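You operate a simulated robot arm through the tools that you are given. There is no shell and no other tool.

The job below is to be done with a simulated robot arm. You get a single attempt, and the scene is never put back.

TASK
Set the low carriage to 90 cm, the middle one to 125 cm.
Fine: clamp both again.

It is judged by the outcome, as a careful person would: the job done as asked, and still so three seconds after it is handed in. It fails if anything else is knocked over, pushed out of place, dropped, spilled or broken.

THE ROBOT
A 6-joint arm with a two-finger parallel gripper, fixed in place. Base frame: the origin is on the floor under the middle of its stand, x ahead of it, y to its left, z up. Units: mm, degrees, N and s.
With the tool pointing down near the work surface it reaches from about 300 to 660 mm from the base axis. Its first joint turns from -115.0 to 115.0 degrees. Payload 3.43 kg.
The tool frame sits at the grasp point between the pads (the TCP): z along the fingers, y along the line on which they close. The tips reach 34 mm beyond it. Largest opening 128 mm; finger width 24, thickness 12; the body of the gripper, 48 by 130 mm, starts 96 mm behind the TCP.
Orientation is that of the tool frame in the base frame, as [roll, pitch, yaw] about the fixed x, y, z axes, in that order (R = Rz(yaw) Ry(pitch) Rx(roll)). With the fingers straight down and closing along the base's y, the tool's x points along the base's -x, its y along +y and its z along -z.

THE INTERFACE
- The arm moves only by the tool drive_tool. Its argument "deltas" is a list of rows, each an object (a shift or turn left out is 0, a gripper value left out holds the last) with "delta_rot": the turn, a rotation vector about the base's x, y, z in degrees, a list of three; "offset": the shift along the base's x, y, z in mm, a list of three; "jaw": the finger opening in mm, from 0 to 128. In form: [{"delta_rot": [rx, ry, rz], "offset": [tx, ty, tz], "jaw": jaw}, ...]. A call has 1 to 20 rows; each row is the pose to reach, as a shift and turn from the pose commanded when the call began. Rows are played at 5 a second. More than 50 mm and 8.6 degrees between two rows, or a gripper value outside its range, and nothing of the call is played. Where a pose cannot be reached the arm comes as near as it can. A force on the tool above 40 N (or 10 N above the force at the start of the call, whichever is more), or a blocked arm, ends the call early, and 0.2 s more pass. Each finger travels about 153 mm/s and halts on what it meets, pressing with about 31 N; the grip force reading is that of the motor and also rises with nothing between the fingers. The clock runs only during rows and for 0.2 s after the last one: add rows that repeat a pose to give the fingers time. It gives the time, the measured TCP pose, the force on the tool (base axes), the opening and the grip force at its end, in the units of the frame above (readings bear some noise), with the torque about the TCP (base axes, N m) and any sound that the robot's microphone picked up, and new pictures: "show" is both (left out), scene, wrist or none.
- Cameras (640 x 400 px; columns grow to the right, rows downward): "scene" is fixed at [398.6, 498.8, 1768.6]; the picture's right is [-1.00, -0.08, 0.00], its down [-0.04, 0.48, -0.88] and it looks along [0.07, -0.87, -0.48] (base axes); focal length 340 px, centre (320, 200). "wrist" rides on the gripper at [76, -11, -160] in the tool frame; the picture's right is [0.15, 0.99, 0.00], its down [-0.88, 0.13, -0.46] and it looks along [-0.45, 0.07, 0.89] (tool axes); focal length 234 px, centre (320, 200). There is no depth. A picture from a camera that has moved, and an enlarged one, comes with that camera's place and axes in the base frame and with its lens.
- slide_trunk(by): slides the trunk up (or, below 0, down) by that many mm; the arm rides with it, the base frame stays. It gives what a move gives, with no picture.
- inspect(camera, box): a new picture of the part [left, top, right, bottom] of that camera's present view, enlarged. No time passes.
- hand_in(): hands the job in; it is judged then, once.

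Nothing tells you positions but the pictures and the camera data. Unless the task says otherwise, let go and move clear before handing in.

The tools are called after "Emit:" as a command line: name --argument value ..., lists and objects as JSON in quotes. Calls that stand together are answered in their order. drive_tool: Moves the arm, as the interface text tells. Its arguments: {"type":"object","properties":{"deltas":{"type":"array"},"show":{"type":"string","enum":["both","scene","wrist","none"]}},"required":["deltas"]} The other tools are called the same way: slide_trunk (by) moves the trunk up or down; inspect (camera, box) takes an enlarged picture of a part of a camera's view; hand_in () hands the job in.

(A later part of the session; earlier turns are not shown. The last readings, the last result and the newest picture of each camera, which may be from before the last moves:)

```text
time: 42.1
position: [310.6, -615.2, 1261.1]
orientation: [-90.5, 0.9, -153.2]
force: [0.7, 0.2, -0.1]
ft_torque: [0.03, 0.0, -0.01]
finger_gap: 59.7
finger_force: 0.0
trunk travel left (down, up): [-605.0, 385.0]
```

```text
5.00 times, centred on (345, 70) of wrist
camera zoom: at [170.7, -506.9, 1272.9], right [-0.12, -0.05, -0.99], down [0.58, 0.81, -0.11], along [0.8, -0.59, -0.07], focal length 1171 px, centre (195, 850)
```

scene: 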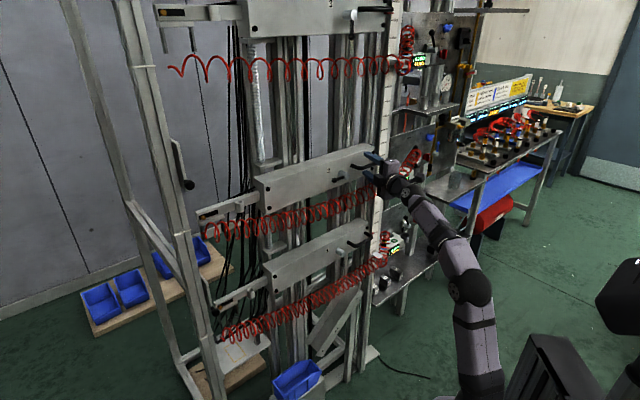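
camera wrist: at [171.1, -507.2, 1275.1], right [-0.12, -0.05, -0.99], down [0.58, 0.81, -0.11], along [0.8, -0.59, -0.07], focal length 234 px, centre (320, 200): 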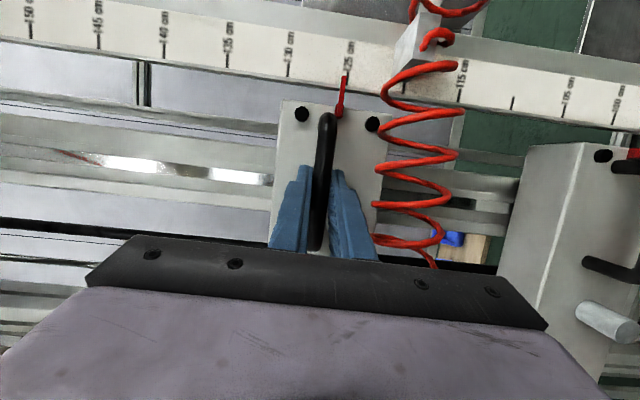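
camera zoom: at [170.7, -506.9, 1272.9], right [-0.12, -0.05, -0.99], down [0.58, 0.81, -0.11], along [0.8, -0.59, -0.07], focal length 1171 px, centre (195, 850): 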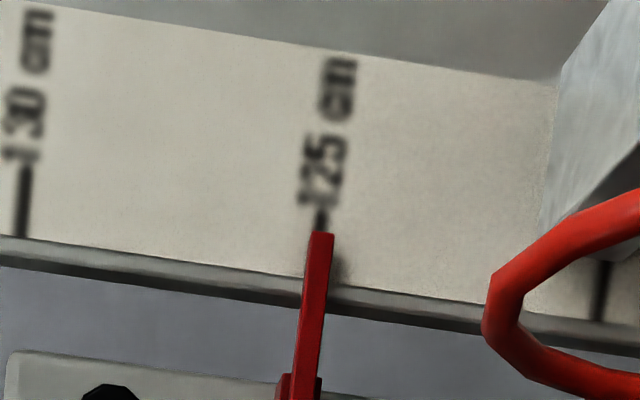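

The middle carriage stays put when released. Next I'll back off, close the fingers and move above the lever so I can swing it back down to the clamped position.

Emit:
drive_tool --deltas '[{"offset": [-11, 22, 0]}, {"offset": [-23, 45, 0]}, {"offset": [-33.8, 67, 0]}, {"offset": [-20, 80, 20], "delta_rot": [0, 0, 5]}, {"offset": [0, 105, 40], "delta_rot": [0, 0, 10]}, {"offset": [25, 130, 60], "delta_rot": [0, 0, 15]}, {"offset": [49.4, 157.7, 79], "delta_rot": [0, 0, 15], "jaw": 0}, {"offset": [49.4, 157.7, 79], "delta_rot": [0, 0, 15], "jaw": 0}]' --show "none"

Emit:
slide_trunk --by -65

Emit:
inspect --camera "scene" --box '[330, 140, 410, 200]'

Emit:
inspect --camera "wrist" --box '[180, 0, 460, 260]'

```text
time: 43.9
position: [360.2, -458.8, 1340.3]
orientation: [-90.4, 0.9, -138.2]
force: [0.3, 0.9, 0.5]
ft_torque: [0.02, -0.03, -0.04]
finger_gap: 0.0
finger_force: 30.6
trunk travel left (down, up): [-605.0, 385.0]
```

```text
time: 45.0
position: [360.3, -459.4, 1275.1]
orientation: [-90.4, 0.9, -138.2]
force: [0.0, 0.8, 0.3]
ft_torque: [0.01, 0.01, -0.02]
finger_gap: 0.0
finger_force: 31.0
trunk travel left (down, up): [-540.0, 450.0]
```

```text
6.67 times, centred on (370, 170) of scene
camera zoom: at [398.6, 498.8, 1768.6], right [-1.0, -0.08, 0.0], down [-0.04, 0.48, -0.88], along [0.07, -0.87, -0.48], focal length 2269 px, centre (-13, 400)
```

zoom: 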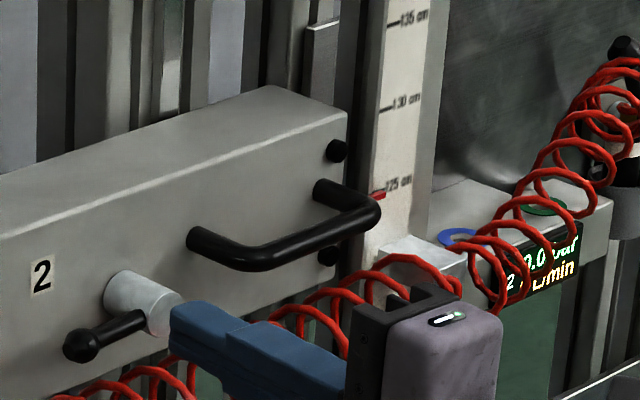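

```text
1.54 times, centred on (320, 130) of wrist
camera zoom: at [196.7, -390.8, 1286.7], right [-0.1, -0.08, -0.99], down [0.35, 0.93, -0.11], along [0.93, -0.36, -0.07], focal length 360 px, centre (320, 308)
```

zoom: 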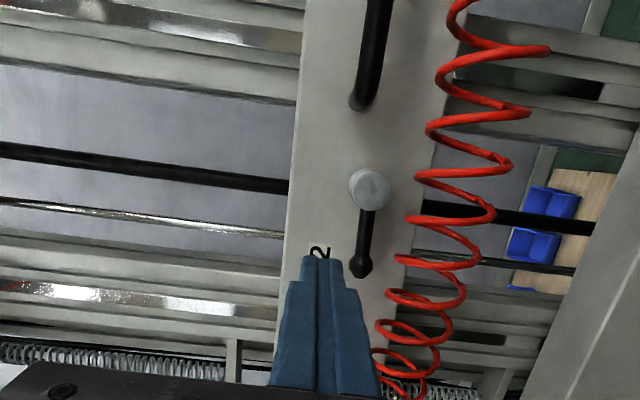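

Emit:
drive_tool --deltas '[{"offset": [16, -18.2, 0]}, {"offset": [32, -36.4, 0]}, {"offset": [48.5, -54.6, 0]}, {"offset": [48.5, -54.6, 0]}]' --show "wrist"

Emit:
inspect --camera "scene" --box '[330, 140, 410, 200]'

```text
time: 46.0
position: [410.6, -514.7, 1273.8]
orientation: [-90.4, 0.9, -138.2]
force: [0.8, -0.3, -0.2]
ft_torque: [0.02, -0.03, -0.02]
finger_gap: 0.2
finger_force: 31.1
trunk travel left (down, up): [-540.0, 450.0]
camera wrist: at [246.4, -446.5, 1285.9], right [-0.1, -0.08, -0.99], down [0.35, 0.93, -0.11], along [0.93, -0.36, -0.07], focal length 234 px, centre (320, 200)
```

wrist: 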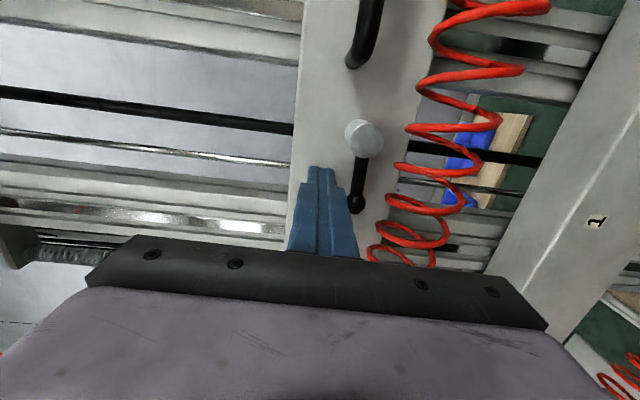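

```text
6.67 times, centred on (370, 170) of scene
camera zoom: at [398.6, 498.8, 1768.6], right [-1.0, -0.08, 0.0], down [-0.04, 0.48, -0.88], along [0.07, -0.87, -0.48], focal length 2269 px, centre (-13, 400)
```

zoom: 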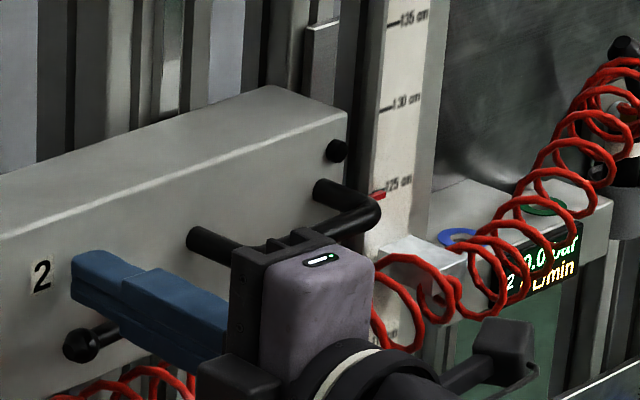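

Emit:
drive_tool --deltas '[{"offset": [-1.3, -1.2, -12.3]}, {"offset": [0, 0, -16]}, {"offset": [1.5, 1.3, -20.1]}, {"offset": [2.2, 1.9, -25]}, {"offset": [2.8, 2.5, -29.8]}, {"offset": [2.4, 2.1, -35]}, {"offset": [1.9, 1.7, -40.7]}, {"offset": [1.9, 1.7, -40.7]}]' --show "wrist"

Emit:
inspect --camera "scene" --box '[330, 140, 410, 200]'

```text
time: 47.8
position: [411.2, -512.3, 1235.3]
orientation: [-90.5, 0.8, -138.3]
force: [-0.7, -0.1, 0.7]
ft_torque: [-0.04, 0.0, 0.0]
finger_gap: 0.0
finger_force: 30.9
trunk travel left (down, up): [-540.0, 450.0]
camera wrist: at [247.4, -444.0, 1246.1], right [-0.1, -0.08, -0.99], down [0.35, 0.93, -0.11], along [0.93, -0.36, -0.07], focal length 234 px, centre (320, 200)
```

wrist: 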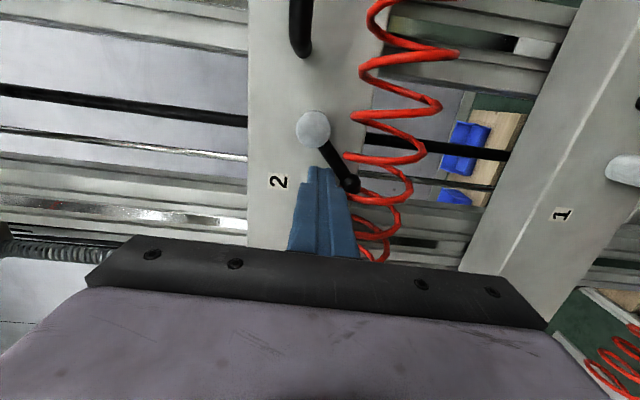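

```text
6.67 times, centred on (370, 170) of scene
camera zoom: at [398.6, 498.8, 1768.6], right [-1.0, -0.08, 0.0], down [-0.04, 0.48, -0.88], along [0.07, -0.87, -0.48], focal length 2269 px, centre (-13, 400)
```

zoom: 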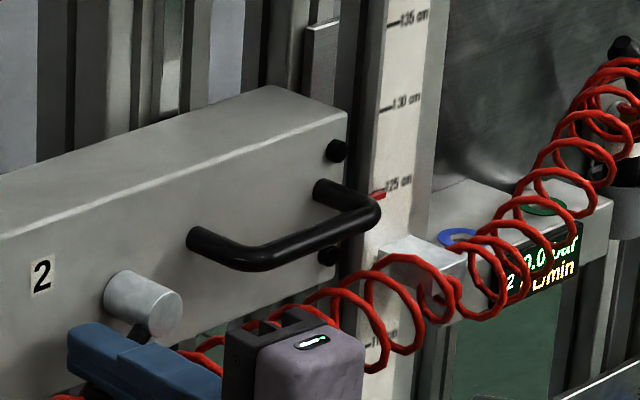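

Emit:
drive_tool --deltas '[{"offset": [-1.8, -1.6, -5.4]}, {"offset": [-3.6, -3.2, -10.8]}, {"offset": [-5.6, -5, -14]}, {"offset": [-7.6, -6.7, -17.3]}, {"offset": [-10.2, -9, -20]}, {"offset": [-12.8, -11.4, -22.7]}, {"offset": [-12.8, -11.4, -22.7]}]' --show "wrist"

Emit:
inspect --camera "scene" --box '[330, 140, 410, 200]'

Emit:
inspect --camera "wrist" --box '[230, 80, 390, 240]'

```text
time: 49.4
position: [397.4, -523.5, 1210.8]
orientation: [-90.3, 0.9, -138.3]
force: [0.3, -0.1, 2.8]
ft_torque: [-0.06, -0.06, -0.02]
finger_gap: 0.2
finger_force: 31.0
trunk travel left (down, up): [-540.0, 450.0]
camera wrist: at [233.6, -454.8, 1223.1], right [-0.1, -0.08, -0.99], down [0.35, 0.93, -0.11], along [0.93, -0.36, -0.07], focal length 234 px, centre (320, 200)
```

wrist: 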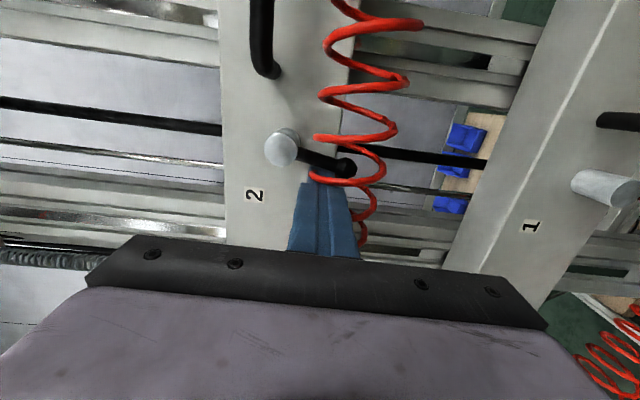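

```text
6.67 times, centred on (370, 170) of scene
camera zoom: at [398.6, 498.8, 1768.6], right [-1.0, -0.08, 0.0], down [-0.04, 0.48, -0.88], along [0.07, -0.87, -0.48], focal length 2269 px, centre (-13, 400)
```

zoom: 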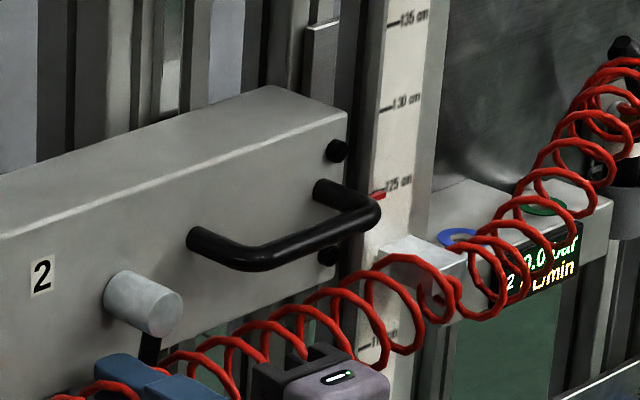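

```text
2.50 times, centred on (310, 160) of wrist
camera zoom: at [233.6, -454.8, 1223.1], right [-0.1, -0.08, -0.99], down [0.35, 0.93, -0.11], along [0.93, -0.36, -0.07], focal length 585 px, centre (345, 300)
```

zoom: 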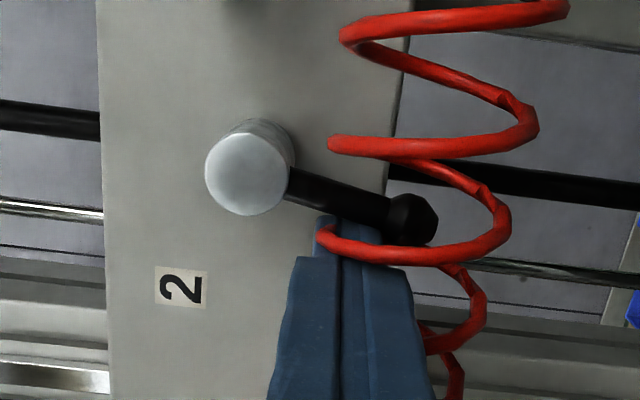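

The hose is only overlapping in the picture and gives no resistance. The lever is about 15° from vertical, so I'll swing it home and press it firmly against its stop.

Emit:
drive_tool --deltas '[{"offset": [-3, -2.7, -2]}, {"offset": [-6.2, -5.4, -2]}, {"offset": [-8.2, -7.3, -2]}, {"offset": [-10.5, -9.3, -2]}, {"offset": [-12.7, -11.3, -2]}, {"offset": [-12.7, -11.3, -2]}]' --show "wrist"

Emit:
inspect --camera "wrist" --box '[230, 80, 390, 240]'

```text
time: 50.8
position: [392.9, -528.8, 1208.7]
orientation: [-90.8, 0.8, -137.5]
force: [13.0, 20.5, -5.8]
ft_torque: [-0.01, -0.05, 0.44]
finger_gap: 0.0
finger_force: 31.4
trunk travel left (down, up): [-540.0, 450.0]
camera wrist: at [227.2, -462.5, 1220.4], right [-0.11, -0.08, -0.99], down [0.34, 0.93, -0.11], along [0.93, -0.35, -0.07], focal length 234 px, centre (320, 200)
```

wrist: 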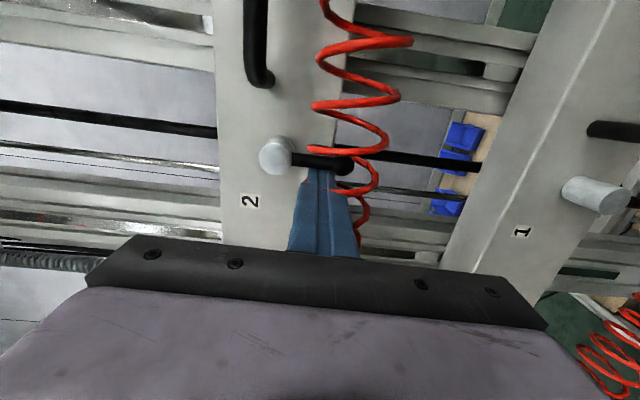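

```text
2.50 times, centred on (310, 160) of wrist
camera zoom: at [227.2, -462.5, 1220.4], right [-0.11, -0.08, -0.99], down [0.34, 0.93, -0.11], along [0.93, -0.35, -0.07], focal length 585 px, centre (345, 300)
```

zoom: 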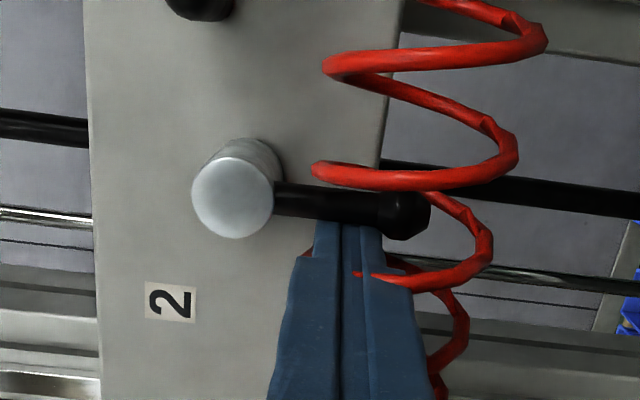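

The lever is hanging straight down again with about 24 N against the stop, matching its original contact position. I'll give one last press, release, back off and check the pointer from level height.

Emit:
drive_tool --deltas '[{"offset": [-1.8, -1.6, 0]}, {"offset": [-1.8, -1.6, 0]}, {"offset": [8, 7.1, 0]}, {"offset": [15, 13.3, 0]}, {"offset": [-10, 41.5, 10]}, {"offset": [-35, 69.7, 20]}, {"offset": [-67, 41.3, 25]}, {"offset": [-99, 13, 27]}, {"offset": [-120, -5, 27], "jaw": 60}, {"offset": [-120, -5, 27], "jaw": 60}]'

Emit:
inspect --camera "wrist" --box '[200, 0, 440, 240]'

```text
time: 53.0
position: [262.7, -540.4, 1237.5]
orientation: [-90.4, 0.9, -138.2]
force: [-0.9, 0.2, 0.0]
ft_torque: [-0.01, -0.02, 0.0]
finger_gap: 60.0
finger_force: 0.2
trunk travel left (down, up): [-540.0, 450.0]
camera wrist: at [98.9, -471.8, 1249.1], right [-0.1, -0.08, -0.99], down [0.35, 0.93, -0.11], along [0.93, -0.36, -0.07], focal length 234 px, centre (320, 200)
```

scene: 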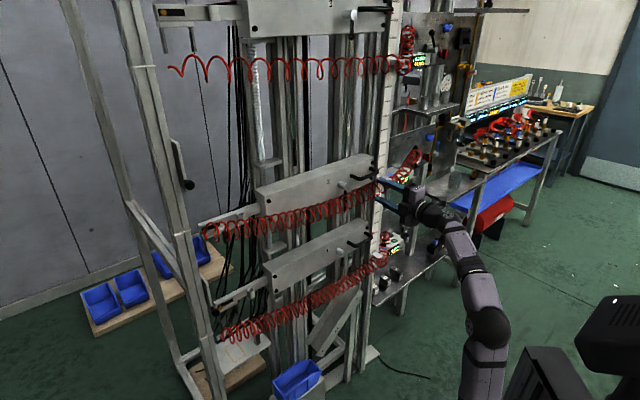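
wrist: 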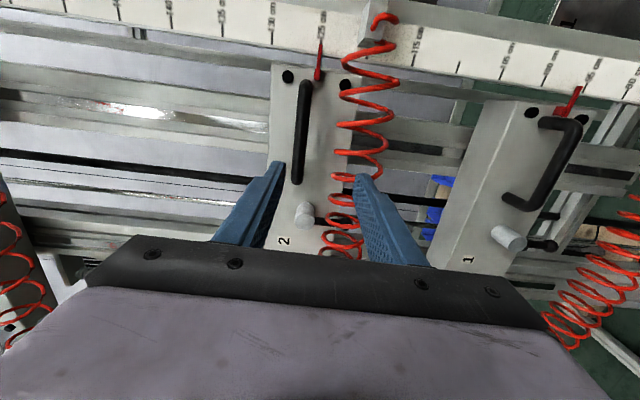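

```text
1.67 times, centred on (320, 120) of wrist
camera zoom: at [98.9, -471.8, 1249.1], right [-0.1, -0.08, -0.99], down [0.35, 0.93, -0.11], along [0.93, -0.36, -0.07], focal length 390 px, centre (320, 333)
```

zoom: 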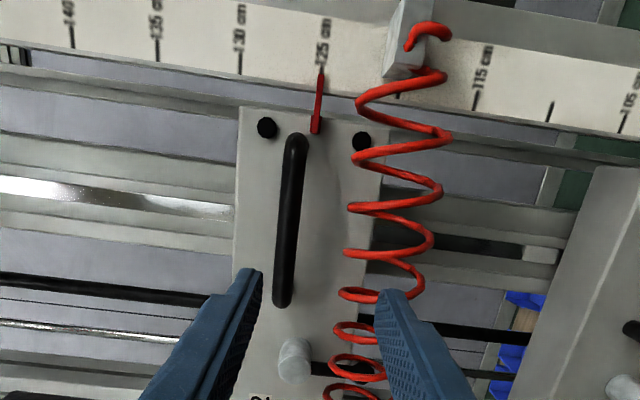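

Emit:
inspect --camera "wrist" --box '[260, 0, 380, 80]'

Emit:
inspect --camera "wrist" --box '[300, 20, 340, 60]'

```text
5.00 times, centred on (320, 40) of wrist
camera zoom: at [98.9, -471.8, 1249.1], right [-0.1, -0.08, -0.99], down [0.35, 0.93, -0.11], along [0.93, -0.36, -0.07], focal length 1171 px, centre (320, 1000)
```

zoom: 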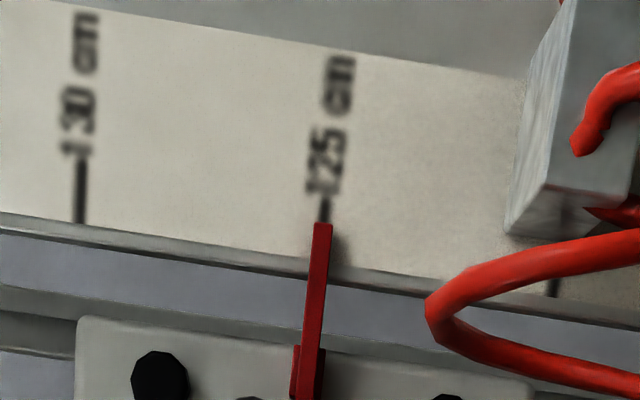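

```text
10.00 times, centred on (320, 40) of wrist
camera zoom: at [98.9, -471.8, 1249.1], right [-0.1, -0.08, -0.99], down [0.35, 0.93, -0.11], along [0.93, -0.36, -0.07], focal length 2342 px, centre (320, 1800)
```

zoom: 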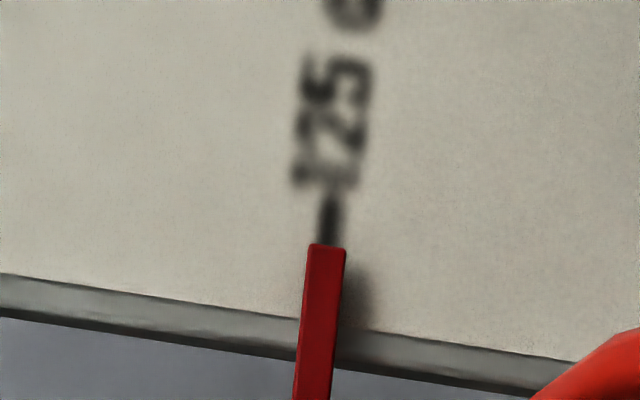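

The middle carriage is at 125.0 cm with the camera exactly level, and its lever is down. Next is the low carriage, so I'll lower the trunk to its height and read its pointer level.

Emit:
slide_trunk --by -290

Emit:
inspect --camera "wrist" --box '[200, 0, 440, 240]'

Emit:
inspect --camera "wrist" --box '[260, 0, 380, 80]'

```text
time: 55.9
position: [263.2, -540.2, 946.6]
orientation: [-90.5, 0.9, -138.3]
force: [0.0, 0.3, -0.6]
ft_torque: [0.0, 0.0, 0.02]
finger_gap: 60.1
finger_force: 0.1
trunk travel left (down, up): [-250.0, 740.0]
```

```text
1.67 times, centred on (320, 120) of wrist
camera zoom: at [99.3, -471.4, 959.2], right [-0.1, -0.08, -0.99], down [0.35, 0.93, -0.11], along [0.93, -0.36, -0.07], focal length 390 px, centre (320, 333)
```

zoom: 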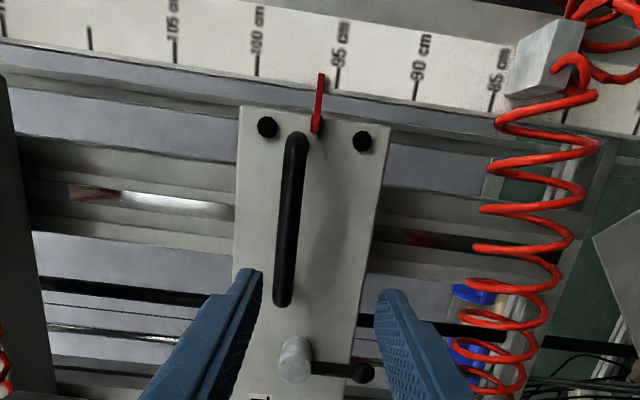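

```text
5.00 times, centred on (320, 40) of wrist
camera zoom: at [99.3, -471.4, 959.2], right [-0.1, -0.08, -0.99], down [0.35, 0.93, -0.11], along [0.93, -0.36, -0.07], focal length 1171 px, centre (320, 1000)
```

zoom: 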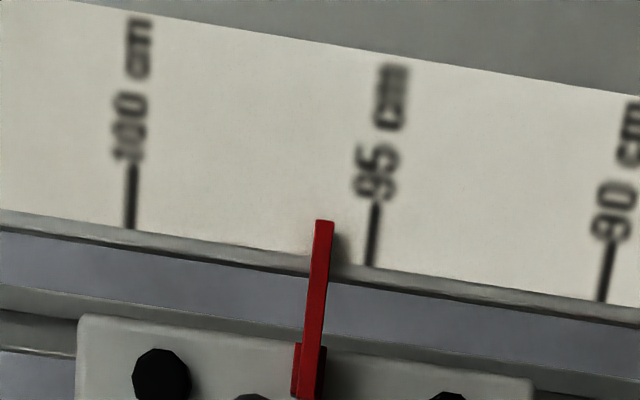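

The low carriage reads 96.0 cm, so it needs to come down 60 mm. I'll close the fingers and go to the handle side of its lever, then repeat the same unclamping move.

Emit:
slide_trunk --by -20

Emit:
drive_tool --deltas '[{"offset": [16, 9, -5], "jaw": 20}, {"offset": [32, 18, -10], "jaw": 0}, {"offset": [47.8, 27.2, -14], "jaw": 0}, {"offset": [62.4, 10.8, -14]}, {"offset": [77, -5.6, -14]}, {"offset": [91.6, -22.2, -14]}, {"offset": [91.6, -22.2, -14]}]'

Emit:
inspect --camera "scene" --box '[320, 210, 400, 270]'

```text
time: 56.6
position: [263.5, -539.5, 928.2]
orientation: [-90.4, 0.9, -138.3]
force: [0.3, -0.4, 0.7]
ft_torque: [0.0, -0.01, -0.03]
finger_gap: 60.1
finger_force: 0.0
trunk travel left (down, up): [-230.0, 760.0]
```

```text
time: 58.2
position: [354.6, -560.6, 914.7]
orientation: [-90.4, 0.9, -138.2]
force: [-0.1, 0.4, 0.5]
ft_torque: [-0.01, 0.0, 0.0]
finger_gap: 0.0
finger_force: 31.7
trunk travel left (down, up): [-230.0, 760.0]
camera wrist: at [190.6, -493.4, 926.8], right [-0.1, -0.08, -0.99], down [0.35, 0.93, -0.11], along [0.93, -0.36, -0.07], focal length 234 px, centre (320, 200)
```

scene: 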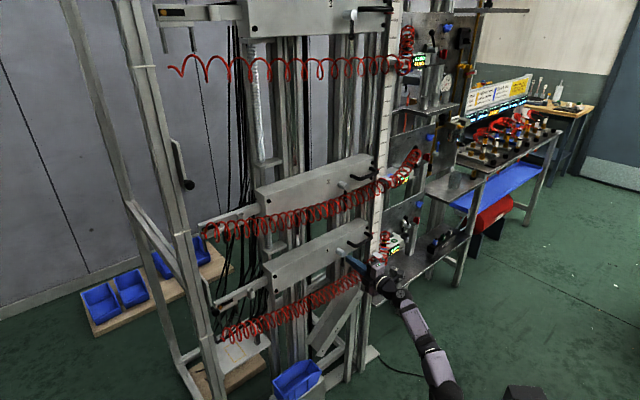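
wrist: 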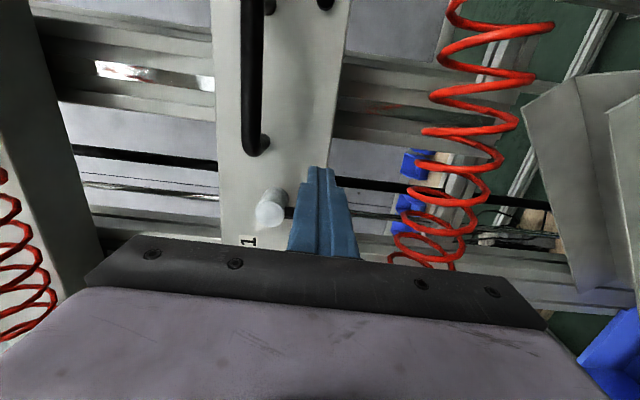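

```text
6.67 times, centred on (360, 240) of scene
camera zoom: at [398.6, 498.8, 1768.6], right [-1.0, -0.08, 0.0], down [-0.04, 0.48, -0.88], along [0.07, -0.87, -0.48], focal length 2269 px, centre (53, -67)
```

zoom: 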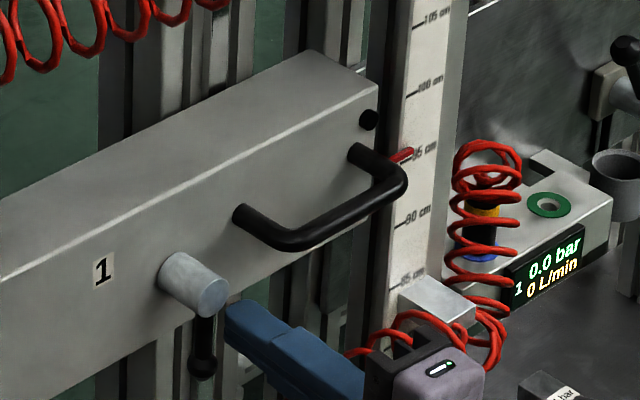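

Emit:
drive_tool --deltas '[{"offset": [6, 5.3, 0]}, {"offset": [11.6, 10.3, -0.2]}, {"offset": [15.4, 13.7, -2.3]}, {"offset": [19.2, 17.1, -4.4]}, {"offset": [22.3, 19.8, -5]}, {"offset": [25.4, 22.6, -5.5]}, {"offset": [29.6, 26.3, -4.8]}, {"offset": [33.8, 30, -4]}, {"offset": [33.8, 30, -4]}]' --show "none"

Emit:
inspect --camera "scene" --box '[320, 210, 400, 270]'

```text
time: 60.2
position: [388.6, -531.5, 909.9]
orientation: [-90.6, 0.9, -138.2]
force: [-0.6, -0.1, 1.5]
ft_torque: [0.0, 0.01, -0.01]
finger_gap: 0.1
finger_force: 31.1
trunk travel left (down, up): [-230.0, 760.0]
```

```text
6.67 times, centred on (360, 240) of scene
camera zoom: at [398.6, 498.8, 1768.6], right [-1.0, -0.08, 0.0], down [-0.04, 0.48, -0.88], along [0.07, -0.87, -0.48], focal length 2269 px, centre (53, -67)
```

zoom: 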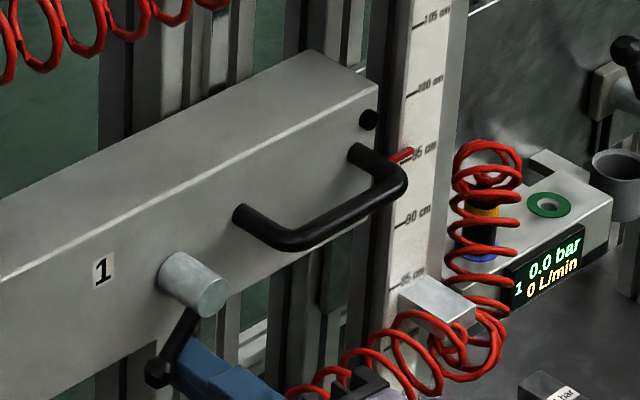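

Emit:
drive_tool --deltas '[{"offset": [4.2, 3.7, 2.5]}, {"offset": [8.4, 7.4, 5.3]}, {"offset": [12, 10.6, 9.8]}, {"offset": [15.6, 13.8, 14.4]}, {"offset": [18, 16, 20.5]}, {"offset": [20.4, 18.1, 26.8]}, {"offset": [20.4, 18.1, 28.5]}, {"offset": [20.4, 18.1, 28.5]}]' --show "wrist"

Emit:
inspect --camera "scene" --box '[320, 210, 400, 270]'

```text
time: 62.0
position: [408.5, -514.6, 936.3]
orientation: [-90.5, 0.9, -138.1]
force: [-5.9, 2.5, -6.0]
ft_torque: [0.02, 0.02, 0.0]
finger_gap: 0.1
finger_force: 31.2
trunk travel left (down, up): [-230.0, 760.0]
camera wrist: at [245.4, -445.9, 948.4], right [-0.1, -0.08, -0.99], down [0.35, 0.93, -0.11], along [0.93, -0.36, -0.07], focal length 234 px, centre (320, 200)
```

wrist: 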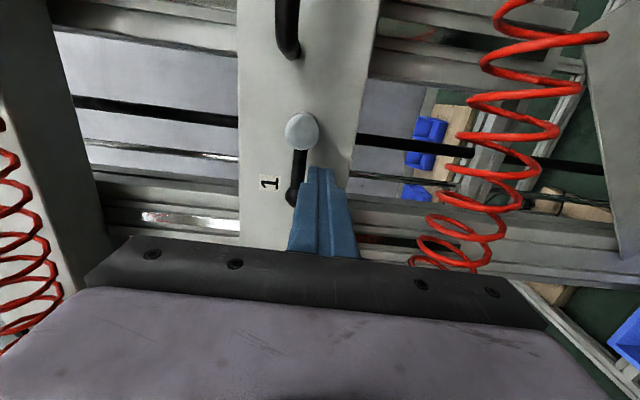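

```text
6.67 times, centred on (360, 240) of scene
camera zoom: at [398.6, 498.8, 1768.6], right [-1.0, -0.08, 0.0], down [-0.04, 0.48, -0.88], along [0.07, -0.87, -0.48], focal length 2269 px, centre (53, -67)
```

zoom: 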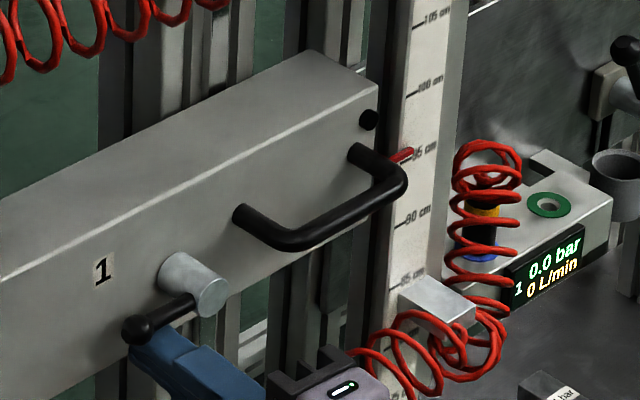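

Emit:
drive_tool --deltas '[{"offset": [0, 0, 1.5]}, {"offset": [0, 0, 2.5]}, {"offset": [0, 0, 2.5]}, {"offset": [0, 0, -9]}, {"offset": [0, 0, -9]}, {"offset": [-28, 32, -9]}, {"offset": [-56.4, 63.6, -9]}, {"offset": [-56.4, 63.6, -9], "jaw": 60}, {"offset": [-56.4, 63.6, -9], "jaw": 60}]' --show "wrist"

Emit:
inspect --camera "scene" --box '[320, 210, 400, 270]'

```text
time: 64.0
position: [352.1, -448.3, 929.9]
orientation: [-90.4, 1.0, -138.3]
force: [-0.6, -0.9, -0.2]
ft_torque: [0.03, -0.01, -0.01]
finger_gap: 59.8
finger_force: 0.0
trunk travel left (down, up): [-230.0, 760.0]
camera wrist: at [187.6, -381.5, 940.4], right [-0.1, -0.08, -0.99], down [0.35, 0.93, -0.11], along [0.93, -0.36, -0.07], focal length 234 px, centre (320, 200)
```

wrist: 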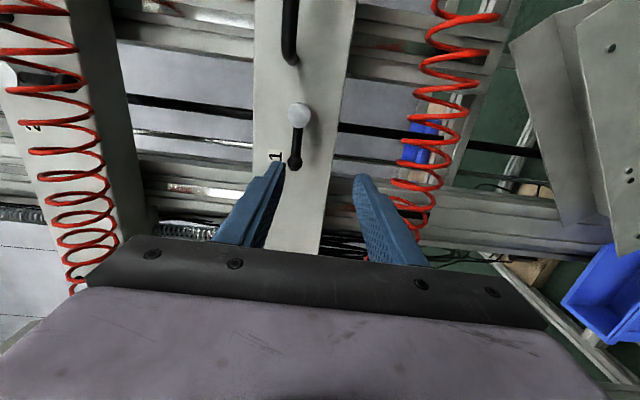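

```text
6.67 times, centred on (360, 240) of scene
camera zoom: at [398.6, 498.8, 1768.6], right [-1.0, -0.08, 0.0], down [-0.04, 0.48, -0.88], along [0.07, -0.87, -0.48], focal length 2269 px, centre (53, -67)
```

zoom: 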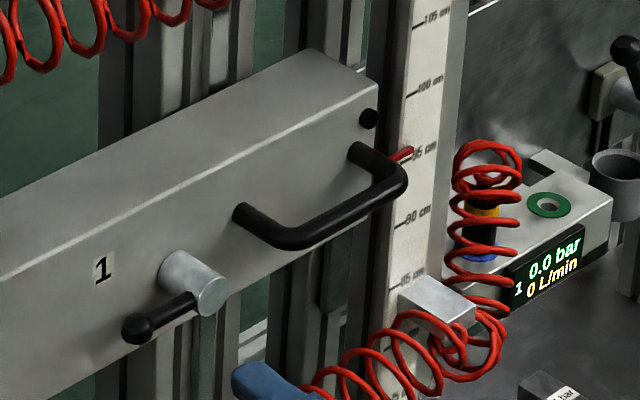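

The low clamp is open and the carriage hasn't moved. I'll raise the trunk a little and go to the low handle with the same angled approach as before.

Emit:
slide_trunk --by 60

Emit:
drive_tool --deltas '[{"offset": [-18, -25, -5], "delta_rot": [0, 0, -4]}, {"offset": [-37, -52, -10], "delta_rot": [0, 0, -8]}, {"offset": [-56, -80, -15], "delta_rot": [0, 0, -12]}, {"offset": [-74.6, -107.4, -19], "delta_rot": [0, 0, -15]}, {"offset": [-74.6, -107.4, -19], "delta_rot": [0, 0, -15]}]'

Emit:
inspect --camera "wrist" --box '[200, 0, 440, 240]'

```text
time: 65.0
position: [351.6, -449.7, 989.0]
orientation: [-90.4, 1.0, -138.2]
force: [-1.2, 0.3, 0.7]
ft_torque: [-0.02, 0.0, 0.0]
finger_gap: 59.9
finger_force: 0.0
trunk travel left (down, up): [-290.0, 700.0]
```

```text
time: 66.2
position: [276.1, -555.9, 969.8]
orientation: [-90.4, 0.9, -153.3]
force: [-0.7, -0.4, 0.5]
ft_torque: [-0.01, 0.01, -0.01]
finger_gap: 60.1
finger_force: 0.1
trunk travel left (down, up): [-290.0, 700.0]
camera wrist: at [135.8, -448.4, 982.3], right [-0.12, -0.05, -0.99], down [0.58, 0.81, -0.11], along [0.8, -0.59, -0.07], focal length 234 px, centre (320, 200)
```

scene: 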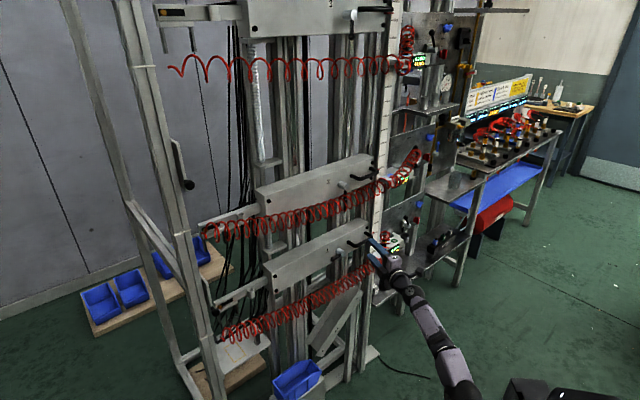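
wrist: 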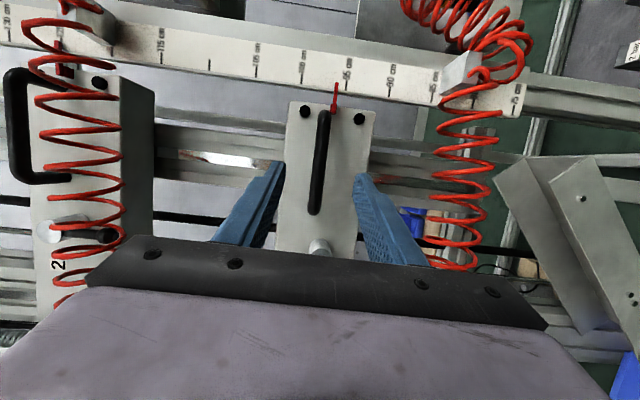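

```text
1.67 times, centred on (320, 120) of wrist
camera zoom: at [135.8, -448.4, 982.3], right [-0.12, -0.05, -0.99], down [0.58, 0.81, -0.11], along [0.8, -0.59, -0.07], focal length 390 px, centre (320, 333)
```

zoom: 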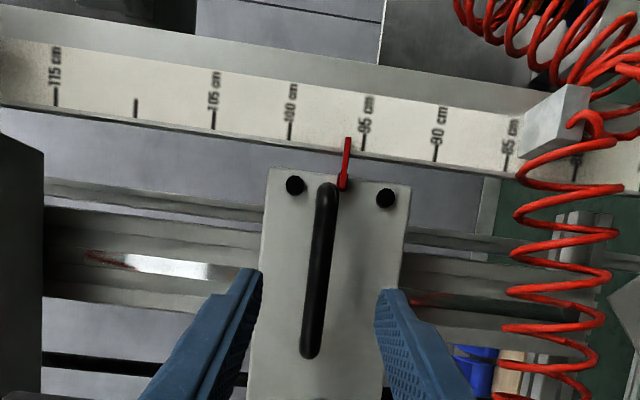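

Emit:
drive_tool --deltas '[{"offset": [8.5, -15, 0]}, {"offset": [17, -30, 0]}, {"offset": [25, -44, 0.5]}, {"offset": [33.3, -59.1, 0.5]}, {"offset": [33.3, -59.1, 0.5]}, {"offset": [33.3, -59.1, 0.5], "jaw": 35}, {"offset": [33.3, -59.1, 0.5], "jaw": 22}, {"offset": [33.3, -59.1, 0.5], "jaw": 14}, {"offset": [33.3, -59.1, 0.5], "jaw": 8}, {"offset": [33.3, -59.1, 0.5], "jaw": 8}]' --show "wrist"

Emit:
inspect --camera "wrist" --box '[285, 30, 405, 110]'

```text
time: 68.4
position: [309.5, -615.2, 971.3]
orientation: [-90.3, 0.7, -153.2]
force: [2.0, -1.6, 4.3]
ft_torque: [-0.9, 0.93, 0.19]
finger_gap: 13.9
finger_force: 45.0
trunk travel left (down, up): [-290.0, 700.0]
camera wrist: at [169.5, -506.8, 982.3], right [-0.12, -0.06, -0.99], down [0.58, 0.8, -0.12], along [0.8, -0.59, -0.07], focal length 234 px, centre (320, 200)
```

wrist: 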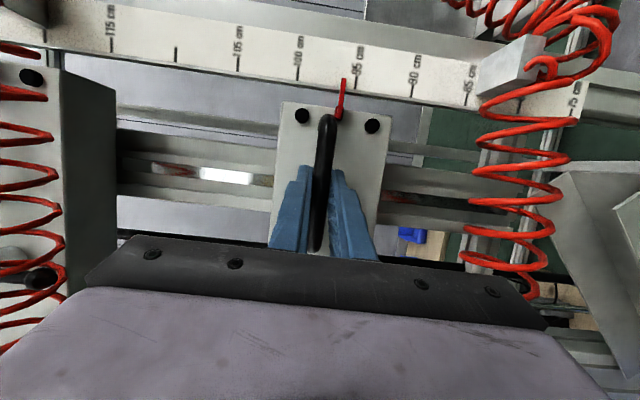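

```text
5.00 times, centred on (345, 70) of wrist
camera zoom: at [169.5, -506.8, 982.3], right [-0.12, -0.06, -0.99], down [0.58, 0.8, -0.12], along [0.8, -0.59, -0.07], focal length 1171 px, centre (195, 850)
```

zoom: 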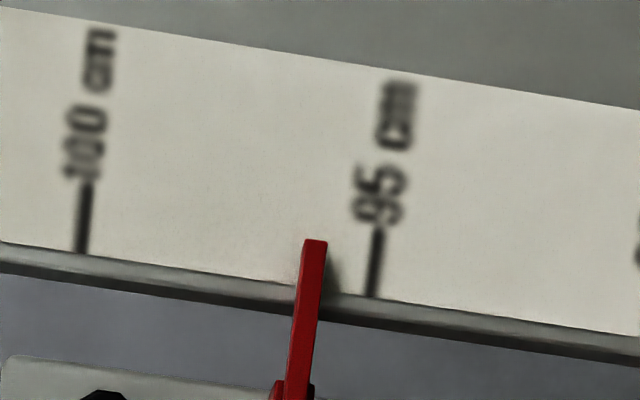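

Emit:
slide_trunk --by -25

Emit:
slide_trunk --by -25

Emit:
inspect --camera "wrist" --box '[285, 30, 405, 110]'

Emit:
inspect --camera "scene" --box '[180, 160, 420, 320]'

```text
time: 69.1
position: [309.2, -615.4, 944.6]
orientation: [-90.4, 0.8, -153.2]
force: [1.7, -1.0, 6.7]
ft_torque: [-1.0, 0.74, -1.11]
finger_gap: 14.2
finger_force: 44.6
trunk travel left (down, up): [-265.0, 725.0]
```

```text
time: 69.8
position: [308.9, -614.8, 918.7]
orientation: [-90.5, 0.8, -153.2]
force: [0.1, 0.5, 6.5]
ft_torque: [-0.96, 0.76, -1.14]
finger_gap: 13.9
finger_force: 45.2
trunk travel left (down, up): [-240.0, 750.0]
```

```text
5.00 times, centred on (345, 70) of wrist
camera zoom: at [169.2, -506.6, 931.2], right [-0.12, -0.05, -0.99], down [0.58, 0.81, -0.11], along [0.8, -0.59, -0.07], focal length 1171 px, centre (195, 850)
```

zoom: 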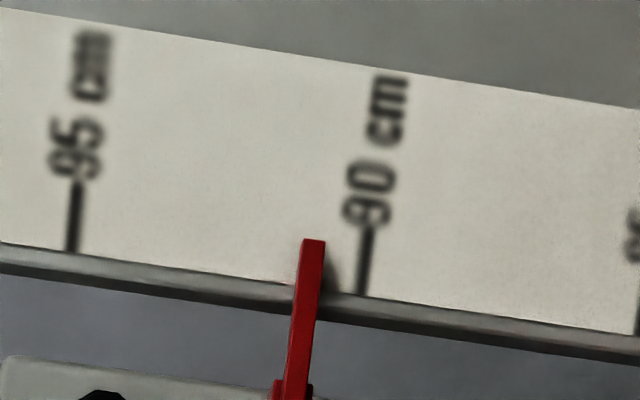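

```text
2.50 times, centred on (300, 240) of scene
camera zoom: at [398.6, 498.8, 1768.6], right [-1.0, -0.08, 0.0], down [-0.04, 0.48, -0.88], along [0.07, -0.87, -0.48], focal length 851 px, centre (370, 100)
```

zoom: 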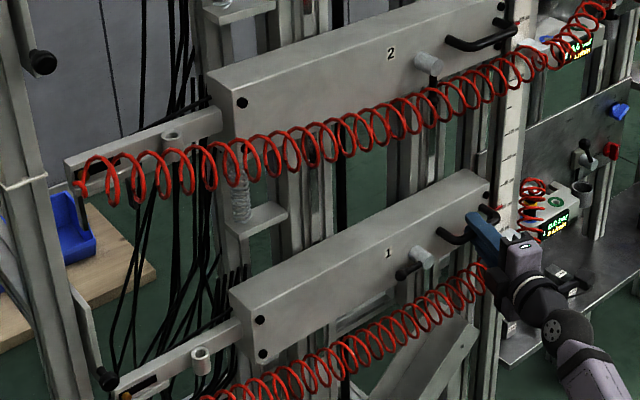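

Emit:
slide_trunk --by -9

Emit:
inspect --camera "wrist" --box '[285, 30, 405, 110]'

```text
time: 70.4
position: [309.9, -614.2, 911.4]
orientation: [-90.4, 0.9, -153.2]
force: [1.3, -2.0, 9.1]
ft_torque: [-0.93, 0.73, -0.87]
finger_gap: 13.9
finger_force: 44.6
trunk travel left (down, up): [-231.0, 759.0]
```

```text
5.00 times, centred on (345, 70) of wrist
camera zoom: at [169.2, -506.5, 922.7], right [-0.12, -0.05, -0.99], down [0.58, 0.81, -0.11], along [0.8, -0.59, -0.07], focal length 1171 px, centre (195, 850)
```

zoom: 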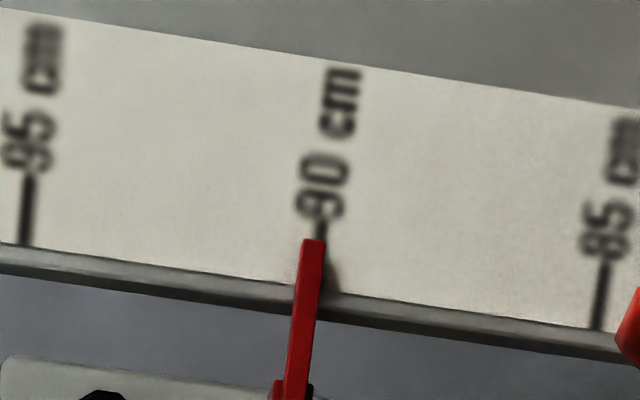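

Emit:
drive_tool --deltas '[{"offset": [0, 0, -0.8]}, {"offset": [0, 0, -0.8]}, {"offset": [0, 0, -0.8]}, {"offset": [0, 0, -0.8]}]' --show "none"

Emit:
inspect --camera "wrist" --box '[285, 30, 405, 110]'

```text
time: 71.4
position: [308.5, -615.3, 911.0]
orientation: [-90.4, 0.9, -153.2]
force: [0.1, -1.2, 10.0]
ft_torque: [-0.85, 0.76, 0.05]
finger_gap: 13.8
finger_force: 45.0
trunk travel left (down, up): [-231.0, 759.0]
```

```text
5.00 times, centred on (345, 70) of wrist
camera zoom: at [169.2, -506.6, 922.6], right [-0.12, -0.05, -0.99], down [0.58, 0.81, -0.11], along [0.8, -0.59, -0.07], focal length 1171 px, centre (195, 850)
```

zoom: 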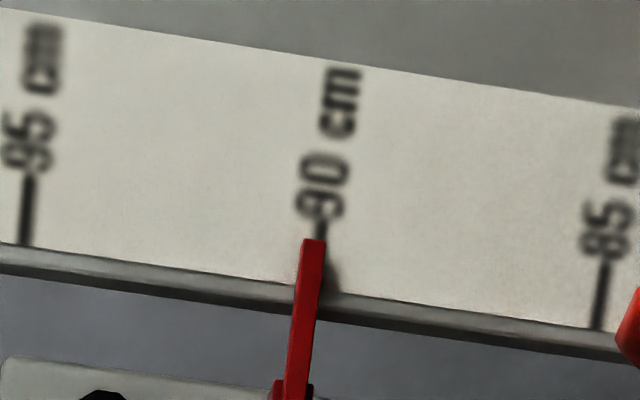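

Emit:
drive_tool --deltas '[{"offset": [0, 0, -1]}, {"offset": [0, 0, -2]}, {"offset": [0, 0, -2]}]' --show "none"

Emit:
inspect --camera "wrist" --box '[285, 30, 405, 110]'

```text
time: 72.2
position: [310.0, -614.4, 911.3]
orientation: [-90.2, 0.8, -153.2]
force: [4.1, -6.1, 13.4]
ft_torque: [-0.9, 0.75, 0.02]
finger_gap: 13.9
finger_force: 44.5
trunk travel left (down, up): [-231.0, 759.0]
```

```text
5.00 times, centred on (345, 70) of wrist
camera zoom: at [169.2, -506.5, 920.9], right [-0.12, -0.05, -0.99], down [0.58, 0.8, -0.11], along [0.8, -0.59, -0.06], focal length 1171 px, centre (195, 850)
```

zoom: 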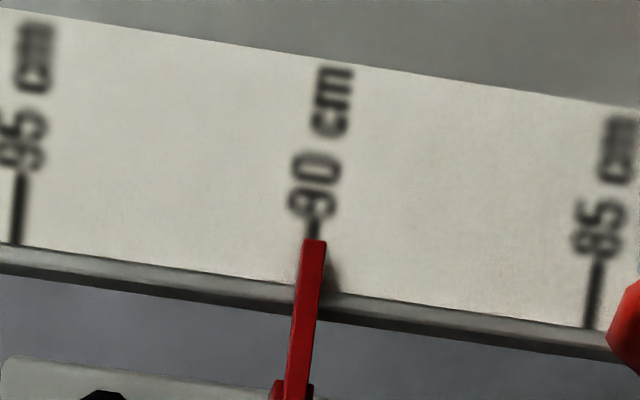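

That reads about 90.0. I'll relax the arm so it isn't loading the carriage, then let go.

Emit:
drive_tool --deltas '[{"offset": [0, 0, 2]}, {"offset": [0, 0, 2.2]}, {"offset": [0, 0, 2.2], "jaw": 25}, {"offset": [0, 0, 2.2], "jaw": 60}, {"offset": [0, 0, 2.2], "jaw": 60}]' --show "none"

Emit:
inspect --camera "wrist" --box '[285, 30, 405, 110]'

```text
time: 73.4
position: [309.7, -614.7, 910.7]
orientation: [-90.4, 0.9, -153.3]
force: [-0.7, 0.4, 0.7]
ft_torque: [-0.03, 0.02, -0.01]
finger_gap: 60.2
finger_force: 0.0
trunk travel left (down, up): [-231.0, 759.0]
```

```text
5.00 times, centred on (345, 70) of wrist
camera zoom: at [169.0, -507.8, 922.1], right [-0.12, -0.05, -0.99], down [0.58, 0.81, -0.11], along [0.8, -0.59, -0.07], focal length 1171 px, centre (195, 850)
```

zoom: 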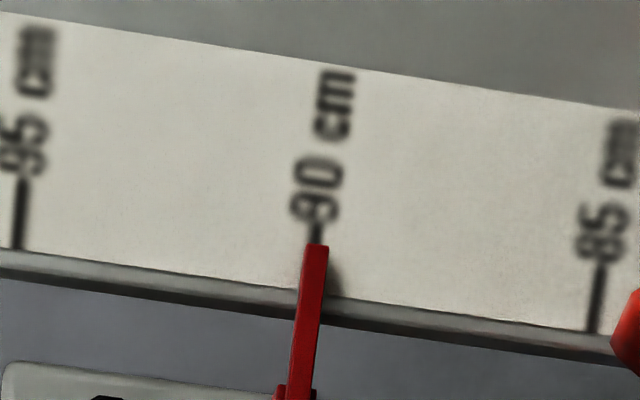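

The low carriage stays at 90.0 when released. Next I'll clamp it: back off, close the fingers and come in above its lever.

Emit:
drive_tool --deltas '[{"offset": [-11, 22, 0]}, {"offset": [-23, 45, 0]}, {"offset": [-33.8, 67, 0]}, {"offset": [-20, 80, 15], "delta_rot": [0, 0, 5]}, {"offset": [0, 105, 30], "delta_rot": [0, 0, 10]}, {"offset": [25, 130, 45], "delta_rot": [0, 0, 15]}, {"offset": [50, 156.5, 55], "delta_rot": [0, 0, 15], "jaw": 0}, {"offset": [50, 156.5, 55], "delta_rot": [0, 0, 15], "jaw": 0}]' --show "none"

Emit:
slide_trunk --by -41

Emit:
inspect --camera "scene" --box '[320, 220, 400, 280]'

Emit:
inspect --camera "wrist" --box '[180, 0, 460, 260]'

```text
time: 75.2
position: [361.1, -459.0, 965.1]
orientation: [-90.4, 0.9, -138.2]
force: [0.1, 0.8, -0.4]
ft_torque: [0.03, -0.01, -0.02]
finger_gap: 0.0
finger_force: 31.0
trunk travel left (down, up): [-231.0, 759.0]
```

```text
time: 76.0
position: [360.9, -458.5, 924.1]
orientation: [-90.4, 0.8, -138.2]
force: [-1.1, -0.1, 0.6]
ft_torque: [0.0, -0.01, 0.0]
finger_gap: 0.0
finger_force: 31.0
trunk travel left (down, up): [-190.0, 800.0]
```

```text
6.67 times, centred on (360, 250) of scene
camera zoom: at [398.6, 498.8, 1768.6], right [-1.0, -0.08, 0.0], down [-0.04, 0.48, -0.88], along [0.07, -0.87, -0.48], focal length 2269 px, centre (53, -133)
```

zoom: 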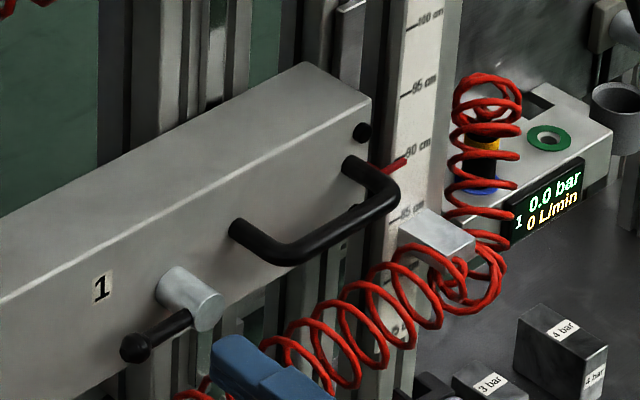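

```text
1.54 times, centred on (320, 130) of wrist
camera zoom: at [197.4, -390.9, 935.2], right [-0.1, -0.08, -0.99], down [0.35, 0.93, -0.11], along [0.93, -0.36, -0.07], focal length 360 px, centre (320, 308)
```

zoom: 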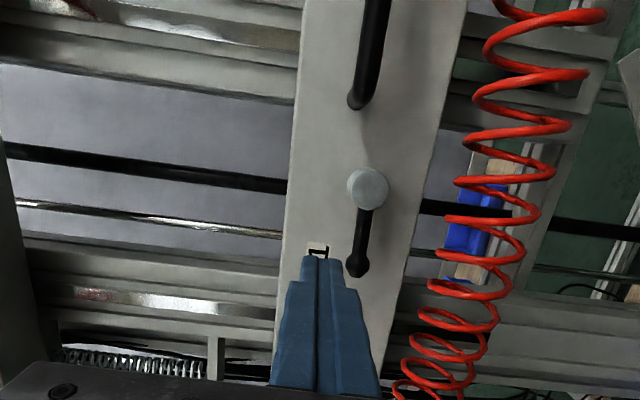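

Emit:
drive_tool --deltas '[{"offset": [16, -18.2, 0]}, {"offset": [32, -36.4, 0]}, {"offset": [48.5, -54.6, 0]}, {"offset": [48.5, -54.6, 0]}, {"offset": [47.2, -55.8, -12.3]}, {"offset": [48.5, -54.6, -16]}, {"offset": [50, -53.3, -20.1]}, {"offset": [50.7, -52.7, -25]}, {"offset": [51.3, -52.1, -29.8]}, {"offset": [50.9, -52.5, -35]}, {"offset": [50.4, -52.9, -40.7]}, {"offset": [50.4, -52.9, -40.7]}]' --show "wrist"

Emit:
inspect --camera "scene" --box '[320, 220, 400, 280]'

```text
time: 78.6
position: [412.8, -511.9, 882.2]
orientation: [-90.4, 0.9, -138.2]
force: [0.5, 0.9, 0.5]
ft_torque: [-0.01, 0.0, 0.0]
finger_gap: 0.1
finger_force: 30.4
trunk travel left (down, up): [-190.0, 800.0]
camera wrist: at [248.8, -443.3, 894.4], right [-0.1, -0.08, -0.99], down [0.35, 0.93, -0.11], along [0.93, -0.36, -0.07], focal length 234 px, centre (320, 200)
```

wrist: 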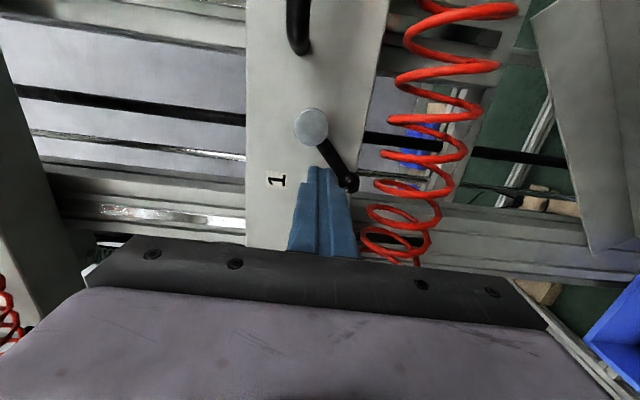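

```text
6.67 times, centred on (360, 250) of scene
camera zoom: at [398.6, 498.8, 1768.6], right [-1.0, -0.08, 0.0], down [-0.04, 0.48, -0.88], along [0.07, -0.87, -0.48], focal length 2269 px, centre (53, -133)
```

zoom: 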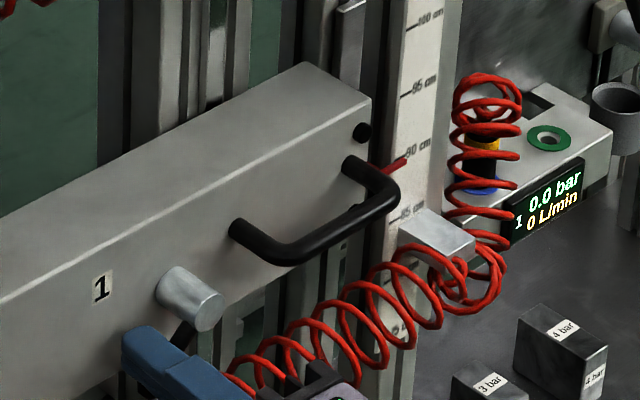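

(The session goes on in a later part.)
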